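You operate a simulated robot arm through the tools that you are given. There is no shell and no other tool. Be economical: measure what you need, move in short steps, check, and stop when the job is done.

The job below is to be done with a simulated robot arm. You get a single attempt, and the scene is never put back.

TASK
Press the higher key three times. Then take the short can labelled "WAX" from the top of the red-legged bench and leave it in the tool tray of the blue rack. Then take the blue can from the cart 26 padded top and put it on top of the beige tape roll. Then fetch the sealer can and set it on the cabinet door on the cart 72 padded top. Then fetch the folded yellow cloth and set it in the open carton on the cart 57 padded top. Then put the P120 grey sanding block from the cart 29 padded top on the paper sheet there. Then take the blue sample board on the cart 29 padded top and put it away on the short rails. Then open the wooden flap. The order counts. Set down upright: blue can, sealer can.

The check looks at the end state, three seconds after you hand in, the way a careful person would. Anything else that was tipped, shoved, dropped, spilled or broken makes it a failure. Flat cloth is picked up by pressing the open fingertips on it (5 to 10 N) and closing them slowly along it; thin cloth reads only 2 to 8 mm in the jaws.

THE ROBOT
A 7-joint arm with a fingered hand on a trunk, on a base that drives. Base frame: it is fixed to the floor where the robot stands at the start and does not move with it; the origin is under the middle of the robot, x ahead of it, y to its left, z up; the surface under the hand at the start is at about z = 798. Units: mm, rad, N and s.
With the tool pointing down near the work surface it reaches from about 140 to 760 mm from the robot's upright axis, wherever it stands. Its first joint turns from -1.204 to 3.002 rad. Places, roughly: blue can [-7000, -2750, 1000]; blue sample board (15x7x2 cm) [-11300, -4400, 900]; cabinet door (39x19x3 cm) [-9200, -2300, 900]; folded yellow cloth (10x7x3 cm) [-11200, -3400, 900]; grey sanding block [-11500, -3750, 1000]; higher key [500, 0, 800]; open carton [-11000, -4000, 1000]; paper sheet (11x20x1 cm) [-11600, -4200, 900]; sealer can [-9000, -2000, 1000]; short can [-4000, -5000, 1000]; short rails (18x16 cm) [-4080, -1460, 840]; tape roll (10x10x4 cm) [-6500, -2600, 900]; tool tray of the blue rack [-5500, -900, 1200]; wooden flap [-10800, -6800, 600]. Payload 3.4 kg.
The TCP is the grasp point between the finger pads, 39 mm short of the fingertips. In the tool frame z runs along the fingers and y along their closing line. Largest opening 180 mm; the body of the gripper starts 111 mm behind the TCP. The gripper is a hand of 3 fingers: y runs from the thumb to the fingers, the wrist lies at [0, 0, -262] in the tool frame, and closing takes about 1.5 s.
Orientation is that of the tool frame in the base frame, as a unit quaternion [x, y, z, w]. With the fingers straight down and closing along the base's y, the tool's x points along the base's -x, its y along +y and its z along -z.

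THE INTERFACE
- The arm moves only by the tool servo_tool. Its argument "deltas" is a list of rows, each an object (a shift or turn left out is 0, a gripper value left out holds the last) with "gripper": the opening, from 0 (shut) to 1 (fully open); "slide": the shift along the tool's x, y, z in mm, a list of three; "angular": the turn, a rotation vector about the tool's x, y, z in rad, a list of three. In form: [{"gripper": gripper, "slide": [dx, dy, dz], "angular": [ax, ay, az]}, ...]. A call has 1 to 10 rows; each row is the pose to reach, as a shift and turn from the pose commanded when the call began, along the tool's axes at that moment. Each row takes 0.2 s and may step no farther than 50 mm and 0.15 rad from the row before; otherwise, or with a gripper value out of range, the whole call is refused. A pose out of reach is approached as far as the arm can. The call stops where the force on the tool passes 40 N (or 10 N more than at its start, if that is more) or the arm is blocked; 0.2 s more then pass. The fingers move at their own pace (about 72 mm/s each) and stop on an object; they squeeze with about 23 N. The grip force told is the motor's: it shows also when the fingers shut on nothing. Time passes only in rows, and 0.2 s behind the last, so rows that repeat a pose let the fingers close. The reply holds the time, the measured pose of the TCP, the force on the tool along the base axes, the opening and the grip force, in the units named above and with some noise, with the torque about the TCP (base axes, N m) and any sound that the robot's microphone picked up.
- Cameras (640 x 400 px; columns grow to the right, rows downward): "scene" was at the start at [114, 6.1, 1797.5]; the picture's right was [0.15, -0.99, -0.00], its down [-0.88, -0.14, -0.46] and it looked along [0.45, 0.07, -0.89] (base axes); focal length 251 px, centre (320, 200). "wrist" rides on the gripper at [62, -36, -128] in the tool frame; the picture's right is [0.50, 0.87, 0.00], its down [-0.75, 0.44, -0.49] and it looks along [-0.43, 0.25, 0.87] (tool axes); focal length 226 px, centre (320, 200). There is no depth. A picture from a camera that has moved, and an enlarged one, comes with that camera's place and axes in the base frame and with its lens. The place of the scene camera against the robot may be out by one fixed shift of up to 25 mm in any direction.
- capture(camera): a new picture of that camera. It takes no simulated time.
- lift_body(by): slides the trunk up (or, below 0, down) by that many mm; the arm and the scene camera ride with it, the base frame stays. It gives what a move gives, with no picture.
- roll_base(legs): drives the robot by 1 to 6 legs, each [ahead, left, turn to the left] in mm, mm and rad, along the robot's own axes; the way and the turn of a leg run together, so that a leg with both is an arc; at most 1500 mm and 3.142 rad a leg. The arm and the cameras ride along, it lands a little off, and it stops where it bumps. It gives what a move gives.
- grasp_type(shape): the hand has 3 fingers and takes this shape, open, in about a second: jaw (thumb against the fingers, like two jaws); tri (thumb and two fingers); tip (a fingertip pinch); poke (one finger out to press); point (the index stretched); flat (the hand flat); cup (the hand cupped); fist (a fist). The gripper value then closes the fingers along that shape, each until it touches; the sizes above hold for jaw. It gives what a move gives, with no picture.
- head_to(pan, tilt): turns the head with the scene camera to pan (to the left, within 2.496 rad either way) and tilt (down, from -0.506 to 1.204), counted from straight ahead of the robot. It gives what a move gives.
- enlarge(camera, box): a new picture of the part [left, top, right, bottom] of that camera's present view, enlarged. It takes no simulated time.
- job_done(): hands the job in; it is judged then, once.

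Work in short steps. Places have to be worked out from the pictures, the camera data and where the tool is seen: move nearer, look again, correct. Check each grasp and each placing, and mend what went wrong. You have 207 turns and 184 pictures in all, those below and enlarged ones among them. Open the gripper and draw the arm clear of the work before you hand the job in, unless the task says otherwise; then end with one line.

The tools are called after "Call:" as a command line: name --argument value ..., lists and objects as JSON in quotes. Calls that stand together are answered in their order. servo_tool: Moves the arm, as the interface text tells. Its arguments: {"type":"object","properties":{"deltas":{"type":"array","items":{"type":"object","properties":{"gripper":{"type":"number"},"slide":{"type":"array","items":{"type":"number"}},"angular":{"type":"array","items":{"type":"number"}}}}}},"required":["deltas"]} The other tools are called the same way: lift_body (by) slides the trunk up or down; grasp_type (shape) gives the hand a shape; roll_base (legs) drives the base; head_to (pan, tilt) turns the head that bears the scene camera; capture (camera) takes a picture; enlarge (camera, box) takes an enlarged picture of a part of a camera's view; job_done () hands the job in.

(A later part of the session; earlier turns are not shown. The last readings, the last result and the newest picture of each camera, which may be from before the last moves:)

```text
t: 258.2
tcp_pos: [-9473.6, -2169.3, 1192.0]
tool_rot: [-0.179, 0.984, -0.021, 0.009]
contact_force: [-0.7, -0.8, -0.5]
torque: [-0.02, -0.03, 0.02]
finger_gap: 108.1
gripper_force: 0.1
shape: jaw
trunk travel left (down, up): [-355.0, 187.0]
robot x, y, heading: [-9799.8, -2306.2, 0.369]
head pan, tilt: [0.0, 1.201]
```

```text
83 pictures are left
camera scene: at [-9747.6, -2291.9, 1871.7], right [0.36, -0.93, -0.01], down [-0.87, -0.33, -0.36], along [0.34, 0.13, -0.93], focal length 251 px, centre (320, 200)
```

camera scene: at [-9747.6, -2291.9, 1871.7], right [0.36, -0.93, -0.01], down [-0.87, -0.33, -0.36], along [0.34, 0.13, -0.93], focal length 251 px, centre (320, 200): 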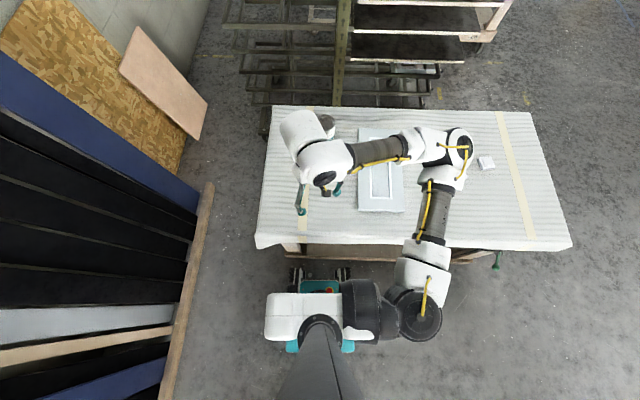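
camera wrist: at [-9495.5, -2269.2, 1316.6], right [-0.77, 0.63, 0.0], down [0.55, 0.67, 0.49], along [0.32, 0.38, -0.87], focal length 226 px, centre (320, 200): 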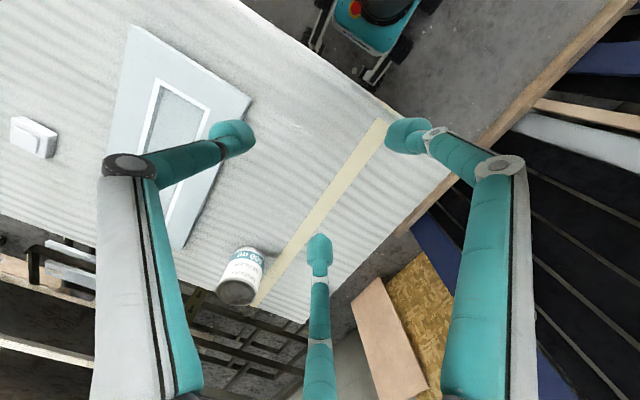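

Only ~45 mm of clearance to the lower shelf; I advance 25 and shift left 100 so the can is in front of the right-hand shoulder.

Call:
roll_base --legs '[[0, 100, 0], [25, 0, 0]]'

Call:
servo_tool --deltas '[{"slide": [-40, -5, 0], "gripper": 0.75}, {"slide": [-80, -15, 0]}, {"slide": [-120, -25, 0]}, {"slide": [-160, -40, 0]}, {"slide": [-200, -50, 10]}, {"slide": [-240, -60, 20]}, {"slide": [-280, -70, 35]}]'

Call:
capture --camera "wrist"

```text
t: 259.8
tcp_pos: [-9491.3, -2059.5, 1193.9]
tool_rot: [-0.178, 0.984, -0.023, 0.012]
contact_force: [-0.5, 0.4, 0.0]
torque: [-0.02, -0.05, 0.01]
finger_gap: 107.8
gripper_force: 0.2
shape: jaw
trunk travel left (down, up): [-355.0, 187.0]
robot x, y, heading: [-9808.0, -2204.6, 0.369]
head pan, tilt: [0.0, 1.201]
```

```text
t: 261.4
tcp_pos: [-9200.5, -2029.0, 1160.7]
tool_rot: [-0.179, 0.983, -0.024, 0.009]
contact_force: [1.1, -0.1, 0.0]
torque: [0.01, 0.01, 0.0]
finger_gap: 134.5
gripper_force: 0.1
shape: jaw
trunk travel left (down, up): [-355.0, 187.0]
robot x, y, heading: [-9810.0, -2204.9, 0.365]
head pan, tilt: [0.0, 1.201]
```

```text
82 pictures are left
camera wrist: at [-9250.3, -2077.9, 1289.8], right [-0.77, 0.63, -0.05], down [0.54, 0.69, 0.48], along [0.34, 0.34, -0.88], focal length 226 px, centre (320, 200)
```

wrist: 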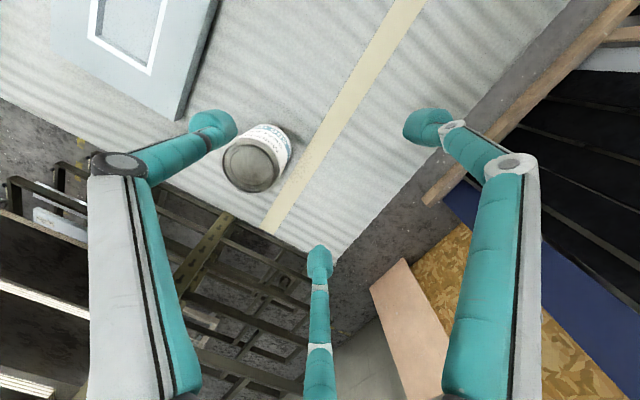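

Sealer lid ≈(-9083,-2063), ~80 mm wide. Move over it, level the tool, and lower to z≈1060.

Call:
servo_tool --deltas '[{"slide": [-32, -24, 0], "angular": [-0.02, 0.004, 0]}, {"slide": [-64, -48, 0], "angular": [-0.04, 0.008, 0]}, {"slide": [-97, -73, 0], "angular": [-0.05, 0.009, 0]}, {"slide": [-97, -73, 40], "angular": [-0.05, 0.009, 0]}, {"slide": [-97, -73, 80], "angular": [-0.05, 0.009, 0]}, {"slide": [-97, -70, 105], "angular": [-0.05, 0.009, 0]}]'

Call:
capture --camera "wrist"

```text
t: 263.0
tcp_pos: [-9075.1, -2090.2, 1065.4]
tool_rot: [-0.174, 0.985, 0.006, 0.004]
contact_force: [0.4, -0.1, 0.1]
torque: [0.04, 0.03, 0.0]
finger_gap: 134.9
gripper_force: 0.1
shape: jaw
trunk travel left (down, up): [-355.0, 187.0]
robot x, y, heading: [-9807.9, -2204.6, 0.362]
head pan, tilt: [0.0, 1.201]
stopped in row 6: the arm was blocked; the commanded pose is now the measured one
```

```text
81 pictures are left
camera wrist: at [-9122.0, -2146.1, 1192.2], right [-0.77, 0.64, 0.01], down [0.56, 0.66, 0.5], along [0.32, 0.39, -0.86], focal length 226 px, centre (320, 200)
```

wrist: 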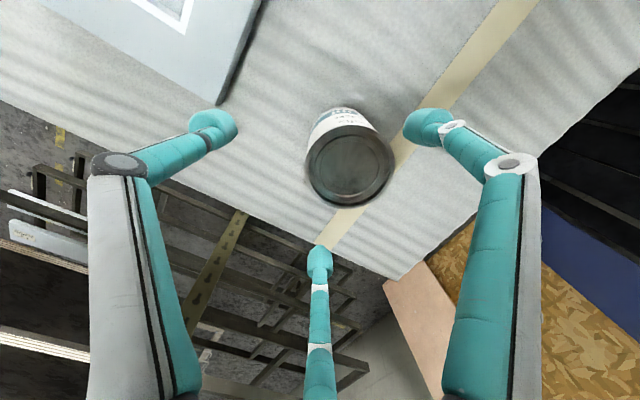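

The body sways a bit as the arm extends. Lid now at ≈(-9090,-2060); correct 33 mm and check before lowering.

Call:
servo_tool --deltas '[{"slide": [2, 16, 0]}, {"slide": [4, 33, 0]}, {"slide": [4, 33, 0]}, {"slide": [4, 33, 0]}]'

Call:
capture --camera "wrist"

```text
t: 264.0
tcp_pos: [-9099.1, -2036.8, 1068.1]
tool_rot: [-0.176, 0.984, -0.003, 0.005]
contact_force: [-0.8, 0.0, 0.2]
torque: [-0.04, -0.06, -0.03]
finger_gap: 134.8
gripper_force: 0.0
shape: jaw
trunk travel left (down, up): [-355.0, 187.0]
robot x, y, heading: [-9808.1, -2208.0, 0.366]
head pan, tilt: [0.0, 1.201]
```

```text
80 pictures are left
camera wrist: at [-9147.0, -2090.6, 1195.3], right [-0.77, 0.64, -0.01], down [0.55, 0.67, 0.5], along [0.32, 0.38, -0.87], focal length 226 px, centre (320, 200)
```

wrist: 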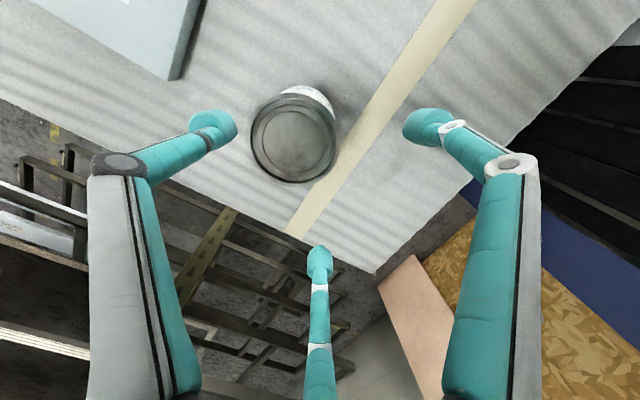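

Lid consistent at (-9089,-2062). Move y −26.

Call:
servo_tool --deltas '[{"slide": [0, -13, 0]}, {"slide": [0, -26, 0]}, {"slide": [0, -26, 0]}, {"slide": [0, -26, 0]}]'

Call:
capture --camera "wrist"

```text
t: 265.0
tcp_pos: [-9092.7, -2057.6, 1068.6]
tool_rot: [-0.177, 0.984, -0.004, 0.006]
contact_force: [0.6, -0.1, 0.6]
torque: [-0.09, -0.05, 0.02]
finger_gap: 134.8
gripper_force: 0.1
shape: jaw
trunk travel left (down, up): [-355.0, 187.0]
robot x, y, heading: [-9805.4, -2205.0, 0.368]
head pan, tilt: [0.0, 1.201]
```

```text
79 pictures are left
camera wrist: at [-9139.6, -2111.4, 1196.5], right [-0.77, 0.64, -0.01], down [0.55, 0.67, 0.49], along [0.32, 0.37, -0.87], focal length 226 px, centre (320, 200)
```

wrist: 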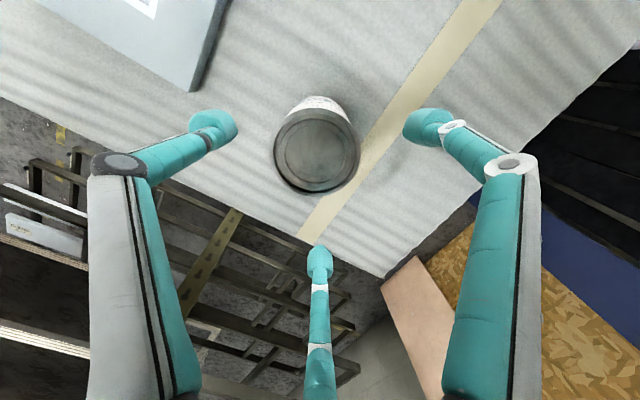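

Aligned. Lower to z≈985 and check.

Call:
servo_tool --deltas '[{"slide": [0, -2, 25]}, {"slide": [0, -2, 50]}, {"slide": [0, -2, 70]}, {"slide": [0, -2, 85]}]'

Call:
capture --camera "wrist"

```text
t: 266.0
tcp_pos: [-9084.2, -2074.7, 983.2]
tool_rot: [-0.176, 0.984, 0.0, 0.005]
contact_force: [-0.3, 0.0, 0.2]
torque: [-0.03, 0.0, -0.03]
finger_gap: 135.0
gripper_force: 0.1
shape: jaw
trunk travel left (down, up): [-355.0, 187.0]
robot x, y, heading: [-9805.2, -2207.8, 0.368]
head pan, tilt: [0.0, 1.201]
```

```text
78 pictures are left
camera wrist: at [-9131.4, -2128.3, 1109.2], right [-0.77, 0.64, 0.0], down [0.55, 0.67, 0.5], along [0.32, 0.38, -0.87], focal length 226 px, centre (320, 200)
```

wrist: 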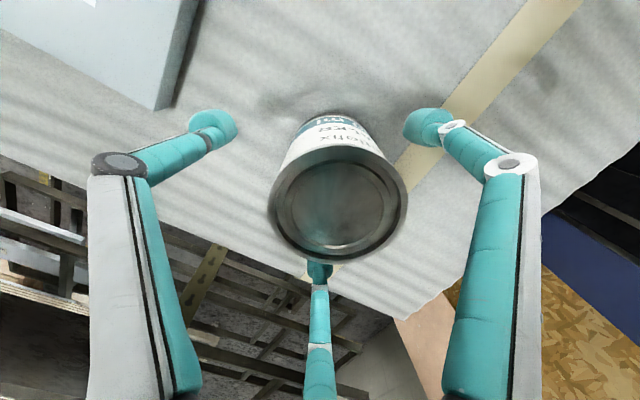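

Lid is at z≈988, centre (-9092,-2065). Correct 12 mm and go on down to ≈938.

Call:
servo_tool --deltas '[{"slide": [2, 6, 0]}, {"slide": [3, 12, 0]}, {"slide": [3, 12, 12]}, {"slide": [3, 12, 25]}]'

Call:
capture --camera "wrist"

```text
t: 267.0
tcp_pos: [-9087.9, -2072.8, 954.8]
tool_rot: [-0.174, 0.985, 0.006, 0.003]
contact_force: [0.2, -1.0, -0.3]
torque: [0.06, -0.01, 0.0]
finger_gap: 134.8
gripper_force: 0.0
shape: jaw
trunk travel left (down, up): [-355.0, 187.0]
robot x, y, heading: [-9803.5, -2212.3, 0.362]
head pan, tilt: [0.0, 1.201]
```

```text
77 pictures are left
camera wrist: at [-9134.0, -2128.4, 1082.5], right [-0.77, 0.64, 0.0], down [0.56, 0.66, 0.5], along [0.32, 0.39, -0.87], focal length 226 px, centre (320, 200)
```

wrist: 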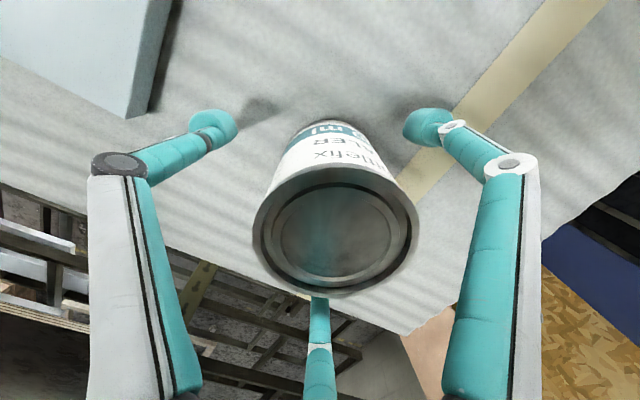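

The label reads SEALER. Shift 8 mm, lower 16 mm, and close.

Call:
servo_tool --deltas '[{"slide": [3, 8, 0]}, {"slide": [3, 8, 8]}, {"slide": [3, 8, 16]}, {"slide": [3, 8, 16], "gripper": 0.6}, {"slide": [3, 8, 16], "gripper": 0.5}, {"slide": [3, 8, 16], "gripper": 0.4}, {"slide": [3, 8, 16], "gripper": 0.2}, {"slide": [3, 8, 16], "gripper": 0.0}, {"slide": [3, 8, 16]}]'

Call:
capture --camera "wrist"

```text
t: 269.0
tcp_pos: [-9096.4, -2058.2, 940.0]
tool_rot: [-0.174, 0.985, 0.001, 0.003]
contact_force: [0.8, -1.9, 0.7]
torque: [-0.05, -0.04, -0.03]
finger_gap: 81.2
gripper_force: 23.0
shape: jaw
trunk travel left (down, up): [-355.0, 187.0]
robot x, y, heading: [-9807.2, -2209.4, 0.367]
head pan, tilt: [0.0, 1.201]
```

```text
76 pictures are left
camera wrist: at [-9143.4, -2112.9, 1067.9], right [-0.77, 0.64, 0.0], down [0.56, 0.67, 0.5], along [0.32, 0.38, -0.87], focal length 226 px, centre (320, 200)
```

wrist: 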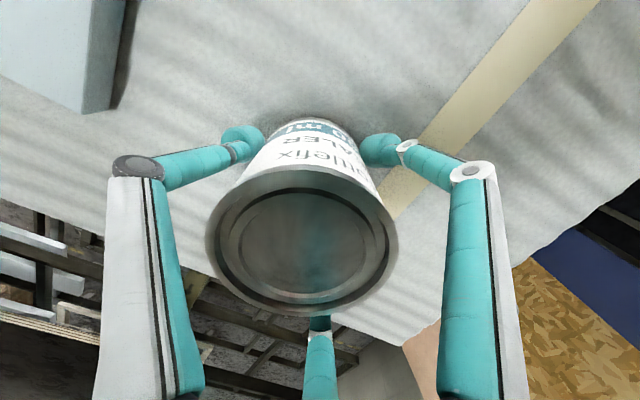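

Gripped at 81 mm. Lift straight up slowly and check.

Call:
servo_tool --deltas '[{"slide": [0, 0, -8]}, {"slide": [0, 0, -20]}, {"slide": [0, 0, -40]}, {"slide": [0, 0, -65]}, {"slide": [0, 0, -90]}]'

Call:
capture --camera "wrist"

Call:
capture --camera "scene"

```text
t: 270.2
tcp_pos: [-9098.8, -2058.9, 1029.9]
tool_rot: [-0.175, 0.985, 0.002, 0.003]
contact_force: [0.2, 0.1, -4.3]
torque: [0.01, -0.01, 0.0]
finger_gap: 81.1
gripper_force: 22.6
shape: jaw
trunk travel left (down, up): [-355.0, 187.0]
robot x, y, heading: [-9805.7, -2206.5, 0.363]
head pan, tilt: [0.0, 1.201]
```

```text
75 pictures are left
camera wrist: at [-9144.6, -2114.0, 1158.0], right [-0.77, 0.64, 0.0], down [0.56, 0.67, 0.5], along [0.32, 0.38, -0.87], focal length 226 px, centre (320, 200)
```

wrist: 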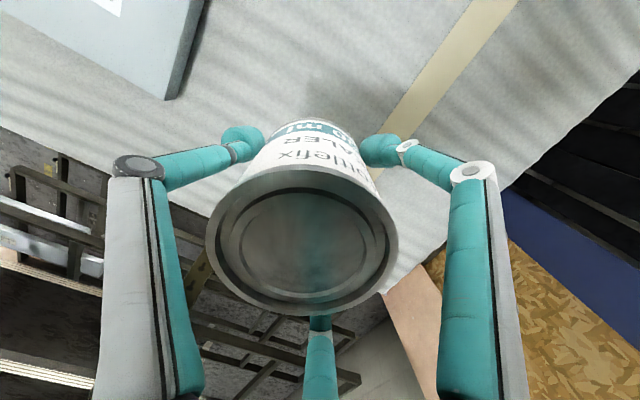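

```text
74 pictures are left
camera scene: at [-9755.8, -2189.5, 1871.7], right [0.36, -0.93, 0.0], down [-0.87, -0.33, -0.36], along [0.33, 0.13, -0.93], focal length 251 px, centre (320, 200)
```

scene: 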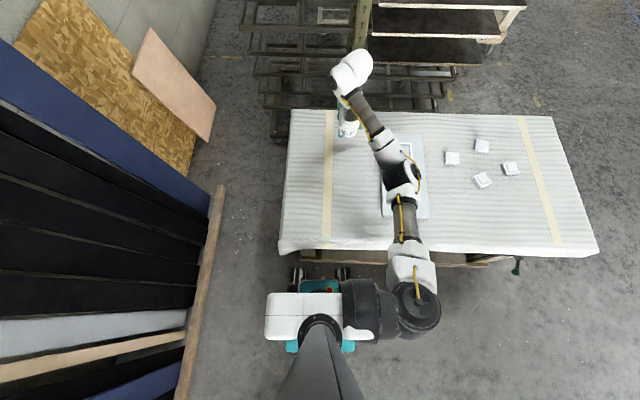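

Sealer held. Pull in 120 mm, then shift the robot right 300 so the door is in front.

Call:
servo_tool --deltas '[{"slide": [20, 0, -15]}, {"slide": [55, 0, -25]}, {"slide": [90, 0, -30]}, {"slide": [120, 0, -30]}]'

Call:
roll_base --legs '[[0, -300, 0]]'

Call:
capture --camera "wrist"

Call:
capture --camera "scene"

```text
t: 271.2
tcp_pos: [-9210.4, -2100.3, 1059.8]
tool_rot: [-0.176, 0.984, 0.001, 0.004]
contact_force: [-0.1, 0.0, -5.3]
torque: [0.08, 0.0, -0.03]
finger_gap: 80.8
gripper_force: 22.8
shape: jaw
trunk travel left (down, up): [-355.0, 187.0]
robot x, y, heading: [-9808.4, -2209.0, 0.367]
head pan, tilt: [0.0, 1.201]
```

```text
t: 273.2
tcp_pos: [-9110.1, -2360.0, 1061.9]
tool_rot: [-0.177, 0.984, -0.006, 0.004]
contact_force: [-0.4, 1.2, -5.8]
torque: [-0.04, 0.0, 0.0]
finger_gap: 80.6
gripper_force: 23.0
shape: jaw
trunk travel left (down, up): [-355.0, 187.0]
robot x, y, heading: [-9697.5, -2485.8, 0.368]
head pan, tilt: [0.0, 1.201]
```

```text
73 pictures are left
camera wrist: at [-9157.7, -2412.4, 1189.4], right [-0.77, 0.64, -0.02], down [0.55, 0.68, 0.49], along [0.32, 0.37, -0.87], focal length 226 px, centre (320, 200)
```

wrist: 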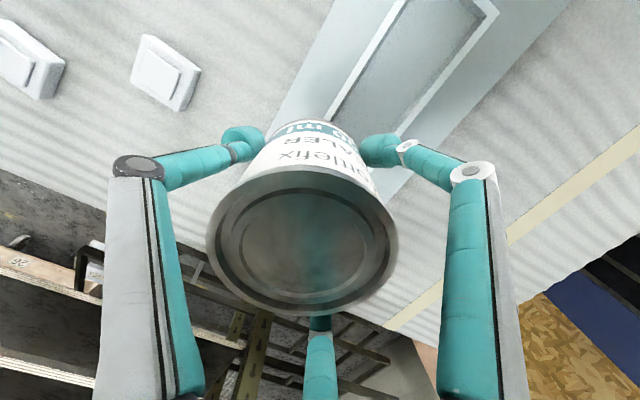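

```text
72 pictures are left
camera scene: at [-9661.2, -2436.7, 1871.6], right [0.36, -0.93, 0.01], down [-0.87, -0.34, -0.36], along [0.34, 0.12, -0.93], focal length 251 px, centre (320, 200)
```

scene: 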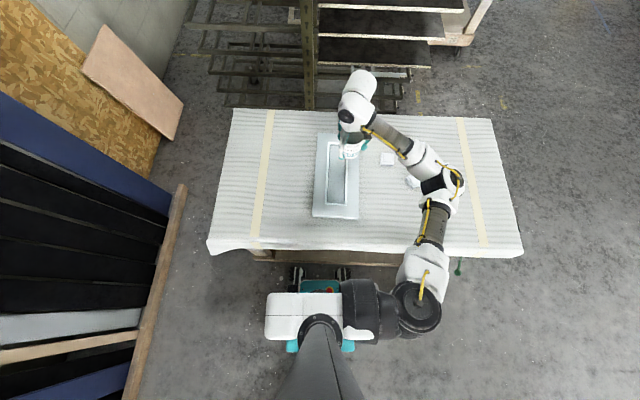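

Door centre ≈(-9176,-2340). Move over it and lower to ~1000.

Call:
servo_tool --deltas '[{"slide": [18, 18, 0]}, {"slide": [36, 36, 0]}, {"slide": [53, 53, 0]}, {"slide": [53, 53, 30]}, {"slide": [53, 53, 55]}]'

Call:
capture --camera "wrist"

Call:
enlarge --camera "scene" --box '[280, 100, 400, 240]'

```text
t: 274.4
tcp_pos: [-9169.6, -2357.9, 1004.7]
tool_rot: [-0.176, 0.984, 0.007, 0.004]
contact_force: [0.3, -1.9, -4.8]
torque: [0.1, 0.1, 0.02]
finger_gap: 80.7
gripper_force: 23.0
shape: jaw
trunk travel left (down, up): [-355.0, 187.0]
robot x, y, heading: [-9699.2, -2490.6, 0.367]
head pan, tilt: [0.0, 1.201]
```

```text
71 pictures are left
camera wrist: at [-9215.8, -2414.5, 1132.3], right [-0.77, 0.64, 0.01], down [0.55, 0.66, 0.51], along [0.32, 0.39, -0.86], focal length 226 px, centre (320, 200)
```

wrist: 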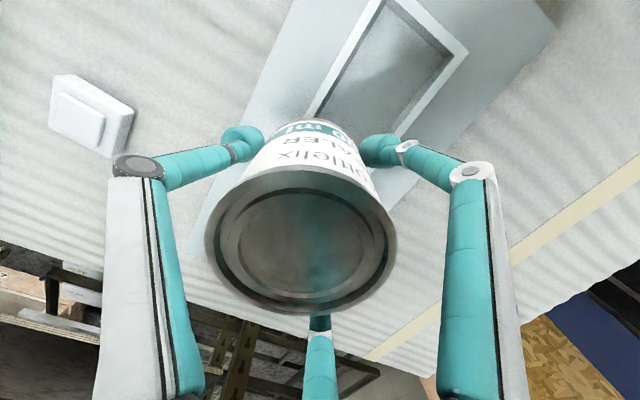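

```text
2.86 times, centred on (340, 170) of scene
camera zoom: at [-9640.3, -2490.4, 1871.4], right [0.36, -0.93, -0.02], down [-0.87, -0.33, -0.36], along [0.33, 0.14, -0.93], focal length 718 px, centre (263, 286)
```

zoom: 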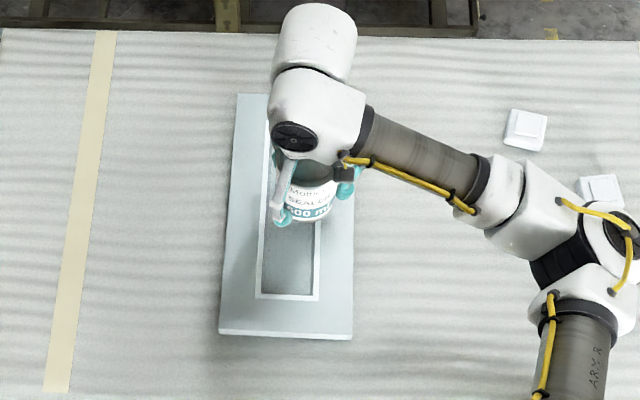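

Can is ~23 mm off the door's centre line. Correct and check the reading.

Call:
servo_tool --deltas '[{"slide": [3, 12, 0]}, {"slide": [5, 24, 0]}, {"slide": [5, 24, 0]}, {"slide": [5, 24, 10]}]'

Call:
enlarge --camera "wrist" --box '[160, 40, 480, 240]'

Call:
enlarge --camera "scene" --box '[280, 100, 400, 240]'

```text
t: 275.4
tcp_pos: [-9188.5, -2324.5, 996.2]
tool_rot: [-0.177, 0.984, 0.003, 0.004]
contact_force: [0.0, -0.2, -4.9]
torque: [0.0, 0.03, 0.01]
finger_gap: 80.7
gripper_force: 23.1
shape: jaw
trunk travel left (down, up): [-355.0, 187.0]
robot x, y, heading: [-9697.2, -2485.4, 0.365]
head pan, tilt: [0.0, 1.201]
```

```text
2.00 times, centred on (320, 140) of wrist
camera zoom: at [-9234.6, -2378.7, 1122.8], right [-0.77, 0.64, 0.0], down [0.55, 0.67, 0.5], along [0.32, 0.38, -0.87], focal length 452 px, centre (320, 320)
```

zoom: 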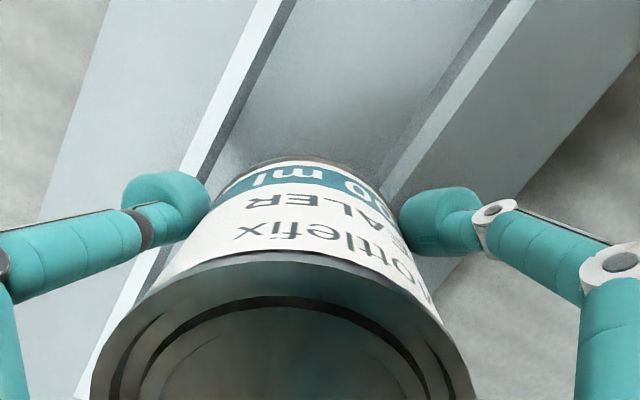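

```text
2.86 times, centred on (340, 170) of scene
camera zoom: at [-9645.0, -2476.9, 1871.6], right [0.36, -0.93, -0.01], down [-0.87, -0.33, -0.36], along [0.33, 0.14, -0.93], focal length 718 px, centre (263, 286)
```

zoom: 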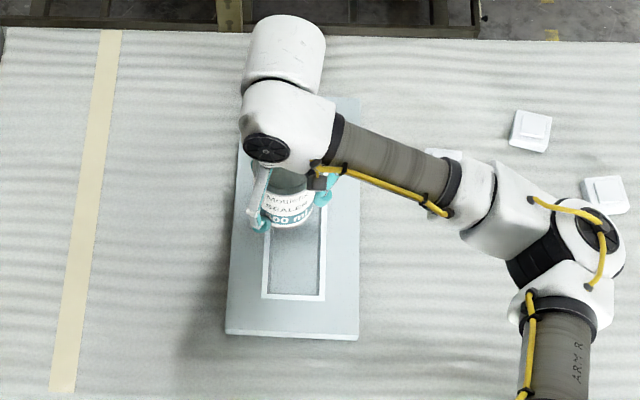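

Centred over the inner panel. Lower gently feeling for contact.

Call:
servo_tool --deltas '[{"slide": [0, -2, 8]}, {"slide": [0, -3, 15]}, {"slide": [0, -3, 20]}]'

```text
t: 276.2
tcp_pos: [-9186.1, -2327.7, 976.0]
tool_rot: [-0.177, 0.984, 0.003, 0.005]
contact_force: [0.5, -0.1, -5.8]
torque: [0.02, 0.04, 0.01]
finger_gap: 80.9
gripper_force: 23.0
shape: jaw
trunk travel left (down, up): [-355.0, 187.0]
robot x, y, heading: [-9698.7, -2483.7, 0.366]
head pan, tilt: [0.0, 1.201]
```

Call:
servo_tool --deltas '[{"slide": [0, 0, 3]}, {"slide": [0, 0, 6]}, {"slide": [0, 0, 8]}]'

```text
t: 277.1
tcp_pos: [-9185.3, -2328.7, 967.5]
tool_rot: [-0.176, 0.984, 0.004, 0.004]
contact_force: [0.0, -0.1, -4.7]
torque: [0.02, 0.04, -0.05]
finger_gap: 80.8
gripper_force: 23.5
shape: jaw
trunk travel left (down, up): [-355.0, 187.0]
robot x, y, heading: [-9700.8, -2489.6, 0.369]
head pan, tilt: [0.0, 1.201]
```

No contact yet (weight −4.7 N); continue 4 mm.

Call:
servo_tool --deltas '[{"slide": [0, 0, 2]}, {"slide": [0, 0, 4]}]'

```text
t: 277.6
tcp_pos: [-9186.1, -2328.1, 964.7]
tool_rot: [-0.178, 0.984, 0.003, 0.004]
contact_force: [0.5, 1.0, -1.6]
torque: [0.12, 0.12, -0.01]
finger_gap: 80.9
gripper_force: 23.2
shape: jaw
trunk travel left (down, up): [-355.0, 187.0]
robot x, y, heading: [-9700.6, -2488.7, 0.363]
head pan, tilt: [0.0, 1.201]
```

Contact begins (weight −1.6 N). One more step to seat it.

Call:
servo_tool --deltas '[{"slide": [0, 0, 2]}, {"slide": [0, 0, 3]}]'

Call:
enlarge --camera "scene" --box '[300, 130, 380, 220]'

```text
t: 278.2
tcp_pos: [-9186.6, -2322.8, 962.9]
tool_rot: [-0.176, 0.984, 0.002, 0.007]
contact_force: [1.4, -4.1, 11.9]
torque: [0.05, -0.04, -0.03]
finger_gap: 82.3
gripper_force: 22.7
shape: jaw
trunk travel left (down, up): [-355.0, 187.0]
robot x, y, heading: [-9702.1, -2484.5, 0.365]
head pan, tilt: [0.0, 1.201]
```

```text
4.44 times, centred on (340, 175) of scene
camera zoom: at [-9653.9, -2466.2, 1872.1], right [0.36, -0.93, 0.0], down [-0.87, -0.33, -0.36], along [0.34, 0.13, -0.93], focal length 1117 px, centre (231, 311)
```

zoom: 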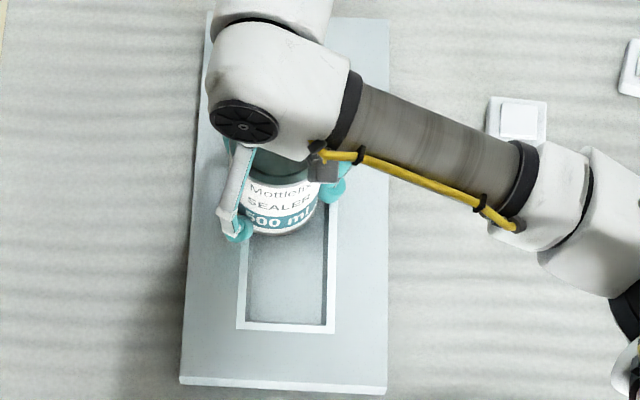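

Seated. Relax slightly and open the fingers slowly.

Call:
servo_tool --deltas '[{"slide": [0, 0, -2]}, {"slide": [0, 0, -2], "gripper": 0.48}, {"slide": [0, 0, -2], "gripper": 0.53}, {"slide": [0, 0, -2], "gripper": 0.6}, {"slide": [0, 0, -2], "gripper": 0.65}]'

Call:
capture --camera "wrist"

```text
t: 279.4
tcp_pos: [-9187.1, -2325.2, 962.5]
tool_rot: [-0.177, 0.984, 0.002, 0.005]
contact_force: [-0.3, -0.5, 0.9]
torque: [-0.01, 0.0, -0.01]
finger_gap: 116.5
gripper_force: 0.0
shape: jaw
trunk travel left (down, up): [-355.0, 187.0]
robot x, y, heading: [-9697.2, -2487.9, 0.364]
head pan, tilt: [0.0, 1.201]
```

```text
66 pictures are left
camera wrist: at [-9234.0, -2380.2, 1090.3], right [-0.77, 0.64, 0.0], down [0.55, 0.67, 0.5], along [0.32, 0.38, -0.87], focal length 226 px, centre (320, 200)
```

wrist: 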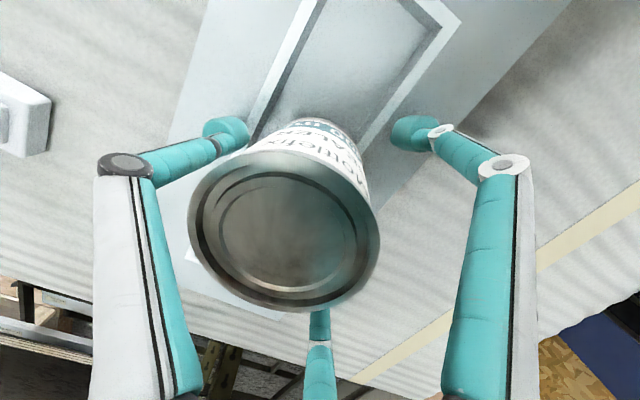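

The can may lean slightly (one side on the moulding). Rise clear carefully and inspect.

Call:
servo_tool --deltas '[{"slide": [0, 0, -2], "gripper": 0.75}, {"slide": [0, 0, -20]}, {"slide": [0, 0, -55]}, {"slide": [0, 0, -100]}, {"slide": [30, -10, -135]}, {"slide": [70, -30, -150]}]'

Call:
enlarge --camera "scene" --box '[280, 110, 400, 230]'

Call:
capture --camera "wrist"

```text
t: 280.9
tcp_pos: [-9244.2, -2382.0, 1113.0]
tool_rot: [-0.177, 0.984, 0.003, 0.006]
contact_force: [-0.2, 0.4, 0.7]
torque: [-0.02, -0.02, 0.04]
finger_gap: 134.9
gripper_force: 0.1
shape: jaw
trunk travel left (down, up): [-355.0, 187.0]
robot x, y, heading: [-9699.7, -2486.5, 0.372]
head pan, tilt: [0.0, 1.201]
```

```text
3.33 times, centred on (340, 170) of scene
camera zoom: at [-9652.3, -2470.8, 1871.9], right [0.36, -0.93, 0.0], down [-0.87, -0.33, -0.36], along [0.34, 0.13, -0.93], focal length 838 px, centre (253, 300)
```

zoom: 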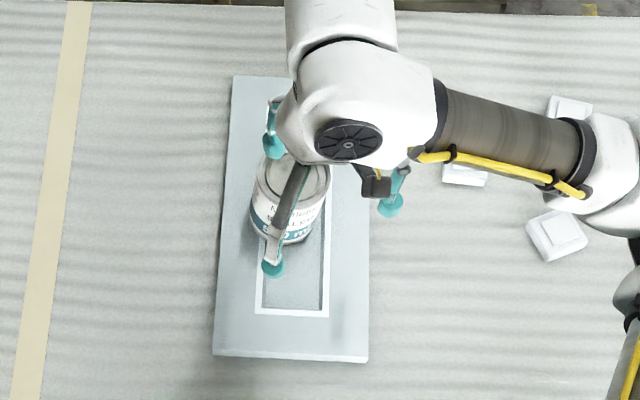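

```text
64 pictures are left
camera wrist: at [-9291.0, -2437.3, 1239.9], right [-0.77, 0.64, 0.0], down [0.55, 0.67, 0.5], along [0.32, 0.39, -0.86], focal length 226 px, centre (320, 200)
```

wrist: 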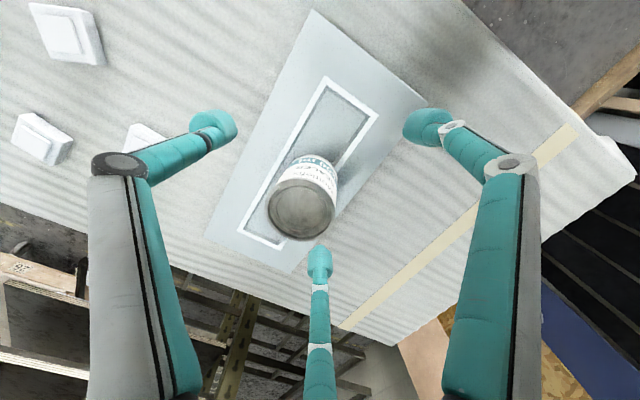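

Pull the hand further back for a clear look at the can.

Call:
servo_tool --deltas '[{"slide": [40, -20, -20]}, {"slide": [80, -40, -30]}, {"slide": [110, -75, -30]}, {"slide": [130, -120, -30]}]'

Call:
enlarge --camera "scene" --box '[300, 120, 390, 220]'

```text
t: 281.9
tcp_pos: [-9321.8, -2515.9, 1140.1]
tool_rot: [-0.177, 0.984, 0.003, 0.004]
contact_force: [-0.3, 0.7, 0.3]
torque: [0.04, -0.01, 0.0]
finger_gap: 134.7
gripper_force: 0.0
shape: jaw
out of reach, approached as far as the arm can: row 4
trunk travel left (down, up): [-355.0, 187.0]
robot x, y, heading: [-9700.3, -2487.1, 0.365]
head pan, tilt: [0.0, 1.201]
```

```text
4.00 times, centred on (345, 170) of scene
camera zoom: at [-9653.8, -2477.4, 1872.1], right [0.36, -0.93, -0.01], down [-0.87, -0.33, -0.36], along [0.34, 0.14, -0.93], focal length 1005 px, centre (220, 320)
```

zoom: 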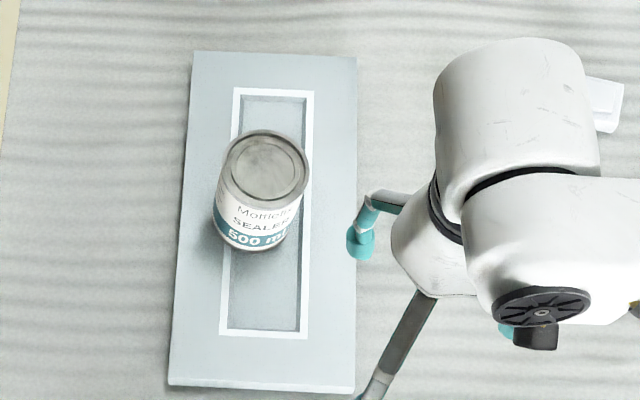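

The can stands on the door with only a slight lean (~5°), stable; I leave it. Next: cloth and carts 57/29. Draw in the arm, back off, turn around and look.

Call:
roll_base --legs '[[-350, 0, 0], [0, 0, -1.57], [0, 0, -1.57]]'

Call:
head_to --pan 0.0 --tilt 0.5

Call:
capture --camera "scene"

```text
t: 291.7
tcp_pos: [-10408.3, -2589.1, 1140.6]
tool_rot: [0.983, 0.183, -0.003, 0.004]
contact_force: [0.8, -0.4, 0.2]
torque: [-0.02, 0.02, -0.07]
finger_gap: 134.9
gripper_force: 0.1
shape: jaw
trunk travel left (down, up): [-355.0, 187.0]
robot x, y, heading: [-10026.9, -2613.4, -2.759]
head pan, tilt: [0.0, 1.201]
```

```text
t: 292.8
tcp_pos: [-10404.9, -2592.9, 1142.5]
tool_rot: [0.983, 0.183, -0.005, 0.0]
contact_force: [-1.2, 0.7, -0.4]
torque: [-0.04, -0.04, -0.03]
finger_gap: 134.6
gripper_force: 0.1
shape: jaw
trunk travel left (down, up): [-355.0, 187.0]
robot x, y, heading: [-10025.5, -2609.9, -2.755]
head pan, tilt: [0.0, 0.499]
```

```text
62 pictures are left
camera scene: at [-10129.1, -2636.2, 1925.4], right [-0.37, 0.93, 0.0], down [0.45, 0.18, -0.88], along [-0.81, -0.33, -0.48], focal length 251 px, centre (320, 200)
```

scene: 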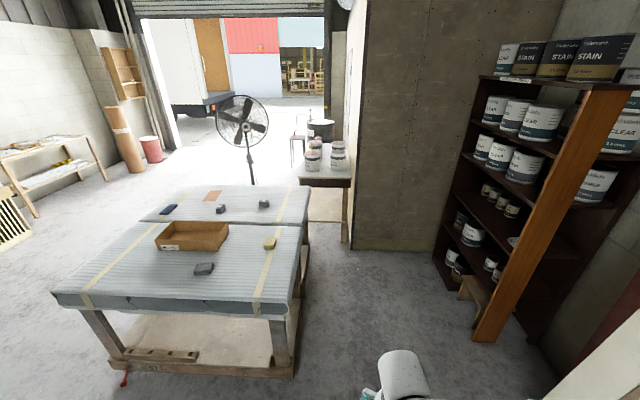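

Call:
enlarge --camera "scene" --box '[50, 180, 320, 320]'

```text
2.37 times, centred on (185, 250) of scene
camera zoom: at [-10129.1, -2636.2, 1925.4], right [-0.37, 0.93, 0.0], down [0.45, 0.18, -0.88], along [-0.81, -0.33, -0.48], focal length 596 px, centre (640, 82)
```

zoom: 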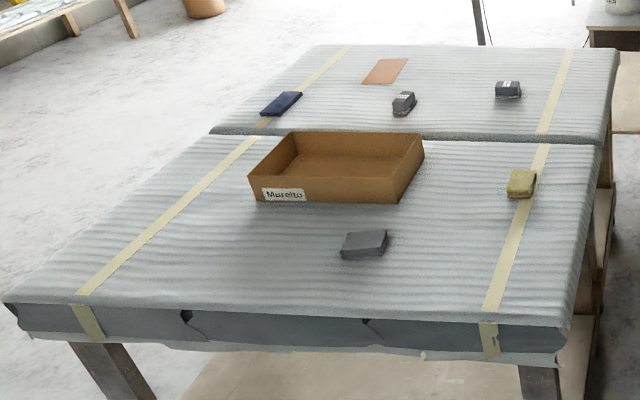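

Two carts: 57 (carton, yellow cloth) and 29 behind (board, paper, blocks). Approach the near side of cart 57 in line with the cloth.

Call:
roll_base --legs '[[0, 390, 0], [560, 0, 0]]'

Call:
head_to --pan 0.0 --tilt 0.9

Call:
capture --camera "scene"

Call:
capture --camera "wrist"

```text
t: 298.1
tcp_pos: [-10778.0, -3171.6, 1141.4]
tool_rot: [0.982, 0.186, -0.006, 0.0]
contact_force: [-0.1, -0.5, -0.3]
torque: [-0.03, 0.0, 0.0]
finger_gap: 134.9
gripper_force: 0.1
shape: jaw
trunk travel left (down, up): [-355.0, 187.0]
robot x, y, heading: [-10399.0, -3185.5, -2.753]
head pan, tilt: [0.0, 0.499]
```

```text
t: 298.9
tcp_pos: [-10774.6, -3171.7, 1142.7]
tool_rot: [0.983, 0.186, -0.006, 0.0]
contact_force: [0.3, 0.0, 0.7]
torque: [-0.01, -0.01, 0.01]
finger_gap: 134.8
gripper_force: 0.0
shape: jaw
trunk travel left (down, up): [-355.0, 187.0]
robot x, y, heading: [-10399.8, -3187.2, -2.757]
head pan, tilt: [0.0, 0.901]
```

```text
60 pictures are left
camera scene: at [-10487.3, -3205.4, 1891.7], right [-0.38, 0.93, 0.0], down [0.73, 0.29, -0.62], along [-0.57, -0.24, -0.78], focal length 251 px, centre (320, 200)
```

scene: 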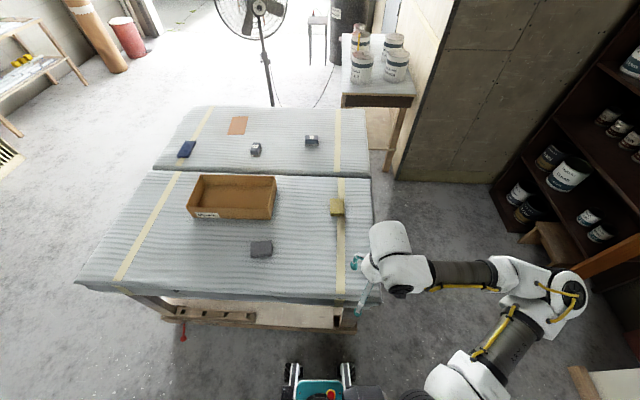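

```text
59 pictures are left
camera wrist: at [-10728.4, -3114.4, 1270.3], right [0.78, -0.62, -0.01], down [-0.54, -0.68, 0.5], along [-0.32, -0.39, -0.87], focal length 226 px, centre (320, 200)
```

wrist: 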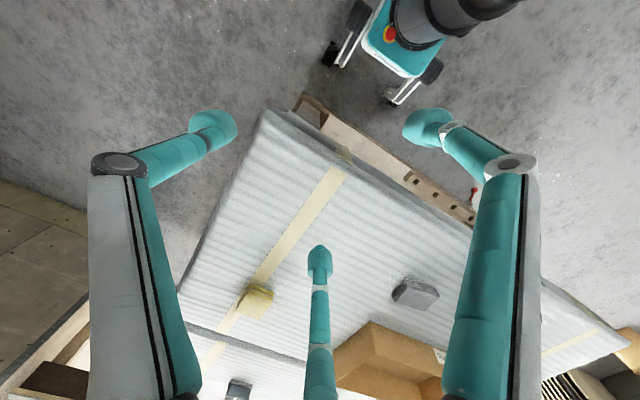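

Cloth ≈(-11185,-3415). Advance 120 and move the hand above it for a closer look.

Call:
roll_base --legs '[[120, 0, 0]]'

Call:
servo_tool --deltas '[{"slide": [-40, 5, 10]}, {"slide": [-80, 8, 20]}, {"slide": [-120, 12, 30]}, {"slide": [-160, 15, 40]}, {"slide": [-200, 20, 50]}, {"slide": [-235, 25, 60]}, {"slide": [-260, 30, 70]}]'

Call:
capture --camera "wrist"

```text
t: 300.2
tcp_pos: [-10885.5, -3218.0, 1142.4]
tool_rot: [0.982, 0.187, -0.006, -0.001]
contact_force: [0.5, 0.1, 0.5]
torque: [0.01, -0.02, 0.03]
finger_gap: 134.9
gripper_force: 0.0
shape: jaw
trunk travel left (down, up): [-355.0, 187.0]
robot x, y, heading: [-10507.5, -3231.2, -2.755]
head pan, tilt: [0.0, 0.901]
```

```text
t: 301.8
tcp_pos: [-11115.6, -3345.0, 1076.3]
tool_rot: [0.982, 0.187, -0.007, -0.003]
contact_force: [0.1, 0.2, 0.7]
torque: [0.0, 0.0, -0.01]
finger_gap: 134.7
gripper_force: 0.0
shape: jaw
trunk travel left (down, up): [-355.0, 187.0]
robot x, y, heading: [-10510.2, -3227.7, -2.751]
head pan, tilt: [0.0, 0.901]
```

```text
58 pictures are left
camera wrist: at [-11068.8, -3287.6, 1203.4], right [0.78, -0.62, -0.01], down [-0.53, -0.68, 0.5], along [-0.32, -0.38, -0.87], focal length 226 px, centre (320, 200)
```

wrist: 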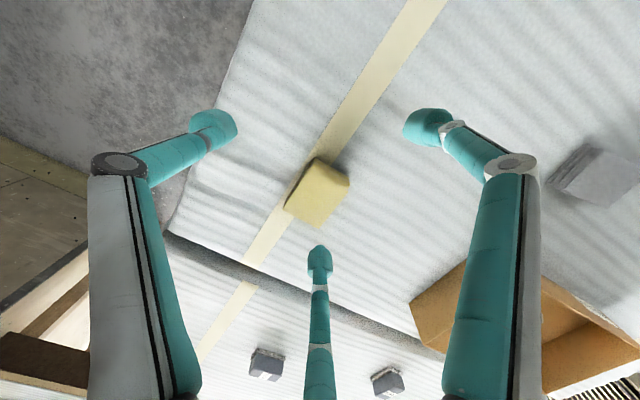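

Cloth centre ≈(-11171,-3409), long side along my forward axis. Move above with fingers wide and lower to about z=960.

Call:
servo_tool --deltas '[{"slide": [-25, 13, 0], "gripper": 0.9}, {"slide": [-50, 26, 10]}, {"slide": [-75, 39, 25]}, {"slide": [-75, 39, 60]}, {"slide": [-75, 39, 95]}, {"slide": [-75, 39, 118]}]'

Call:
capture --camera "wrist"

```text
t: 303.2
tcp_pos: [-11171.7, -3408.0, 959.6]
tool_rot: [0.982, 0.187, -0.006, -0.003]
contact_force: [0.3, 0.6, 0.5]
torque: [-0.01, 0.02, 0.0]
finger_gap: 161.6
gripper_force: 0.0
shape: jaw
trunk travel left (down, up): [-355.0, 187.0]
robot x, y, heading: [-10508.8, -3232.0, -2.759]
head pan, tilt: [0.0, 0.901]
```

```text
57 pictures are left
camera wrist: at [-11124.5, -3349.8, 1086.6], right [0.78, -0.62, -0.01], down [-0.53, -0.68, 0.5], along [-0.32, -0.38, -0.87], focal length 226 px, centre (320, 200)
```

wrist: 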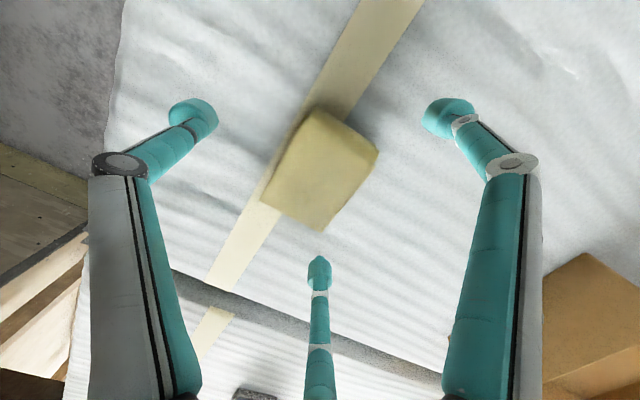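

Well centred. Lower to z≈928, then feel for the surface.

Call:
servo_tool --deltas '[{"slide": [-3, 0, 15]}, {"slide": [-3, 0, 25]}, {"slide": [-3, 0, 32]}]'

```text
t: 304.0
tcp_pos: [-11174.4, -3407.7, 927.5]
tool_rot: [0.983, 0.186, -0.007, -0.002]
contact_force: [-0.4, 0.4, 0.9]
torque: [-0.03, -0.14, 0.01]
finger_gap: 162.0
gripper_force: 0.1
shape: jaw
trunk travel left (down, up): [-355.0, 187.0]
robot x, y, heading: [-10509.5, -3233.9, -2.755]
head pan, tilt: [0.0, 0.901]
```

Call:
servo_tool --deltas '[{"slide": [0, 0, 3]}, {"slide": [0, 0, 6]}]'

```text
t: 304.6
tcp_pos: [-11175.2, -3408.6, 926.4]
tool_rot: [0.982, 0.186, -0.011, -0.001]
contact_force: [-7.3, 1.4, 29.8]
torque: [-0.33, -2.4, -0.02]
finger_gap: 159.9
gripper_force: 0.0
shape: jaw
trunk travel left (down, up): [-355.0, 187.0]
robot x, y, heading: [-10509.8, -3231.5, -2.755]
head pan, tilt: [0.0, 0.901]
```

Fingertips touched the pad (surface ≈887). Ease up 5 mm and close slowly around the cloth.

Call:
servo_tool --deltas '[{"slide": [0, 0, -5]}, {"slide": [0, 0, -5], "gripper": 0.75}, {"slide": [0, 0, -5], "gripper": 0.65}, {"slide": [0, 0, -5], "gripper": 0.55}, {"slide": [0, 0, -5], "gripper": 0.45}, {"slide": [0, 0, -5], "gripper": 0.3}, {"slide": [0, 0, -5], "gripper": 0.15}, {"slide": [0, 0, -5], "gripper": 0.0}, {"slide": [0, 0, -5]}, {"slide": [0, 0, -5]}]'

Call:
capture --camera "wrist"

```text
t: 306.8
tcp_pos: [-11173.4, -3407.6, 928.3]
tool_rot: [0.982, 0.187, -0.007, -0.002]
contact_force: [5.0, -0.6, 13.8]
torque: [-0.2, -0.96, 0.0]
finger_gap: 64.6
gripper_force: 23.0
shape: jaw
trunk travel left (down, up): [-355.0, 187.0]
robot x, y, heading: [-10510.6, -3232.0, -2.753]
head pan, tilt: [0.0, 0.901]
```

```text
56 pictures are left
camera wrist: at [-11126.4, -3350.6, 1055.1], right [0.78, -0.62, -0.01], down [-0.53, -0.68, 0.5], along [-0.32, -0.38, -0.87], focal length 226 px, centre (320, 200)
```

wrist: 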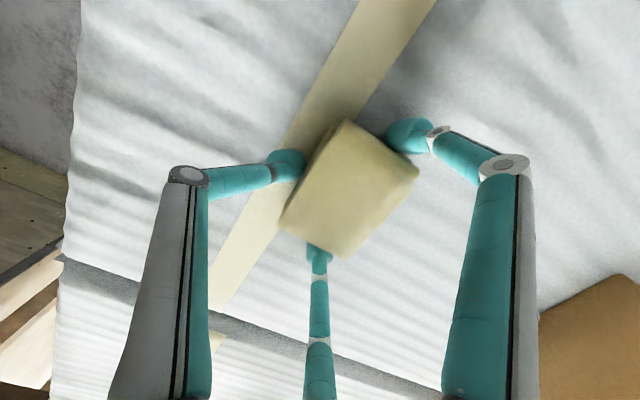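

Gripping at 65 mm. Lift and check it holds.

Call:
servo_tool --deltas '[{"slide": [0, 0, -10]}, {"slide": [0, 0, -30]}, {"slide": [0, 0, -60]}, {"slide": [0, 0, -100]}, {"slide": [0, 0, -140]}, {"slide": [20, 0, -170]}]'

Call:
capture --camera "wrist"

```text
t: 308.2
tcp_pos: [-11152.0, -3399.9, 1096.7]
tool_rot: [0.982, 0.186, -0.008, -0.002]
contact_force: [-0.2, 0.7, -0.4]
torque: [0.05, -0.01, 0.02]
finger_gap: 64.5
gripper_force: 22.7
shape: jaw
trunk travel left (down, up): [-355.0, 187.0]
robot x, y, heading: [-10507.5, -3228.1, -2.753]
head pan, tilt: [0.0, 0.901]
```

```text
55 pictures are left
camera wrist: at [-11105.0, -3342.2, 1223.9], right [0.78, -0.62, -0.01], down [-0.53, -0.68, 0.5], along [-0.32, -0.38, -0.87], focal length 226 px, centre (320, 200)
```

wrist: 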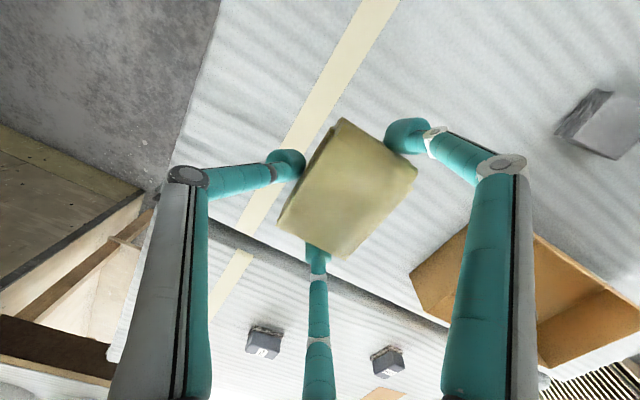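

Cloth held. Shift the robot left 460 so the carton is in front, keeping the hand high.

Call:
roll_base --legs '[[0, 460, 0]]'

Call:
capture --camera "wrist"

Call:
capture --camera "scene"

```text
t: 310.9
tcp_pos: [-10984.7, -3814.5, 1095.7]
tool_rot: [0.983, 0.186, -0.006, 0.003]
contact_force: [0.1, 0.8, -0.8]
torque: [-0.07, -0.07, -0.02]
finger_gap: 64.2
gripper_force: 22.8
shape: jaw
trunk travel left (down, up): [-355.0, 187.0]
robot x, y, heading: [-10338.0, -3652.1, -2.753]
head pan, tilt: [0.0, 0.901]
```

```text
54 pictures are left
camera wrist: at [-10938.6, -3754.5, 1221.5], right [0.78, -0.62, 0.0], down [-0.54, -0.68, 0.5], along [-0.32, -0.39, -0.86], focal length 226 px, centre (320, 200)
```

wrist: 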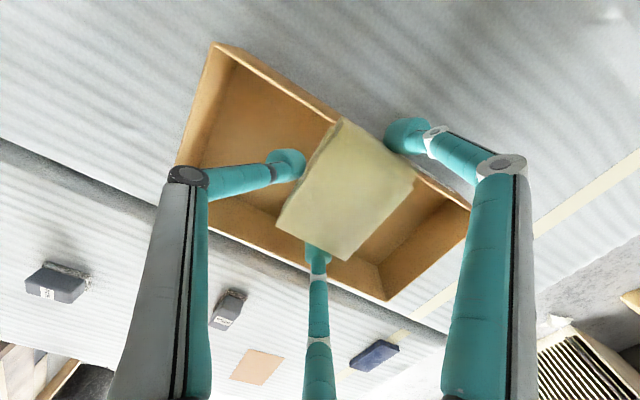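

```text
53 pictures are left
camera scene: at [-10431.9, -3662.5, 1891.3], right [-0.38, 0.93, -0.01], down [0.73, 0.29, -0.62], along [-0.57, -0.24, -0.79], focal length 251 px, centre (320, 200)
```

scene: 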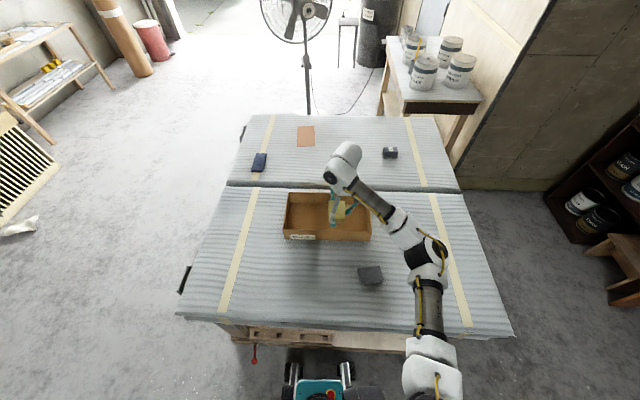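

Carton centre is ~62 forward, 26 left of the hand. Move over it and check.

Call:
servo_tool --deltas '[{"slide": [-20, 9, 0]}, {"slide": [-40, 18, 0]}, {"slide": [-62, 26, 0]}, {"slide": [-62, 26, 35]}, {"slide": [-62, 26, 70]}]'

Call:
capture --camera "wrist"

```text
t: 312.1
tcp_pos: [-11027.0, -3873.9, 1028.1]
tool_rot: [0.983, 0.186, -0.008, -0.005]
contact_force: [0.2, -0.1, -1.3]
torque: [0.03, -0.02, -0.01]
finger_gap: 64.2
gripper_force: 23.0
shape: jaw
trunk travel left (down, up): [-355.0, 187.0]
robot x, y, heading: [-10332.2, -3655.7, -2.752]
head pan, tilt: [0.0, 0.901]
```

```text
52 pictures are left
camera wrist: at [-10978.9, -3816.4, 1155.0], right [0.78, -0.62, -0.02], down [-0.53, -0.68, 0.5], along [-0.32, -0.38, -0.87], focal length 226 px, centre (320, 200)
```

wrist: 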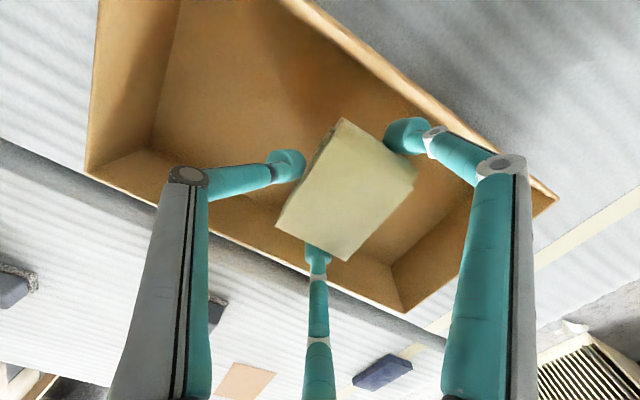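

Centred over the carton floor. Lower into it.

Call:
servo_tool --deltas '[{"slide": [0, 0, 25]}, {"slide": [0, 0, 50]}, {"slide": [0, 0, 70]}, {"slide": [0, 0, 82]}]'

Call:
capture --camera "wrist"

```text
t: 313.1
tcp_pos: [-11029.5, -3870.5, 945.3]
tool_rot: [0.983, 0.184, -0.009, -0.004]
contact_force: [-0.1, -0.1, -0.2]
torque: [0.01, 0.01, 0.03]
finger_gap: 64.1
gripper_force: 23.0
shape: jaw
trunk travel left (down, up): [-355.0, 187.0]
robot x, y, heading: [-10335.7, -3652.2, -2.755]
head pan, tilt: [0.0, 0.901]
```

```text
51 pictures are left
camera wrist: at [-10981.4, -3813.7, 1073.2], right [0.78, -0.62, -0.02], down [-0.53, -0.68, 0.5], along [-0.32, -0.38, -0.87], focal length 226 px, centre (320, 200)
```

wrist: 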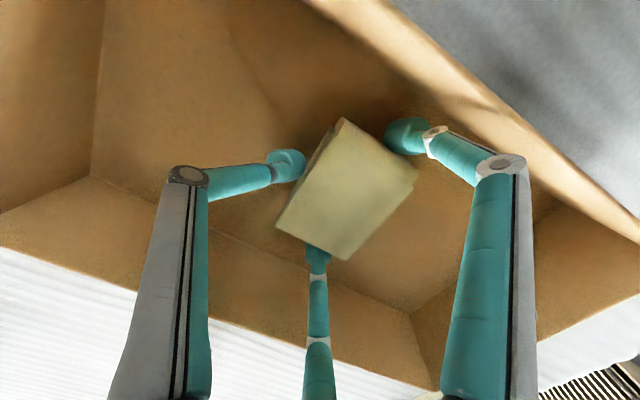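

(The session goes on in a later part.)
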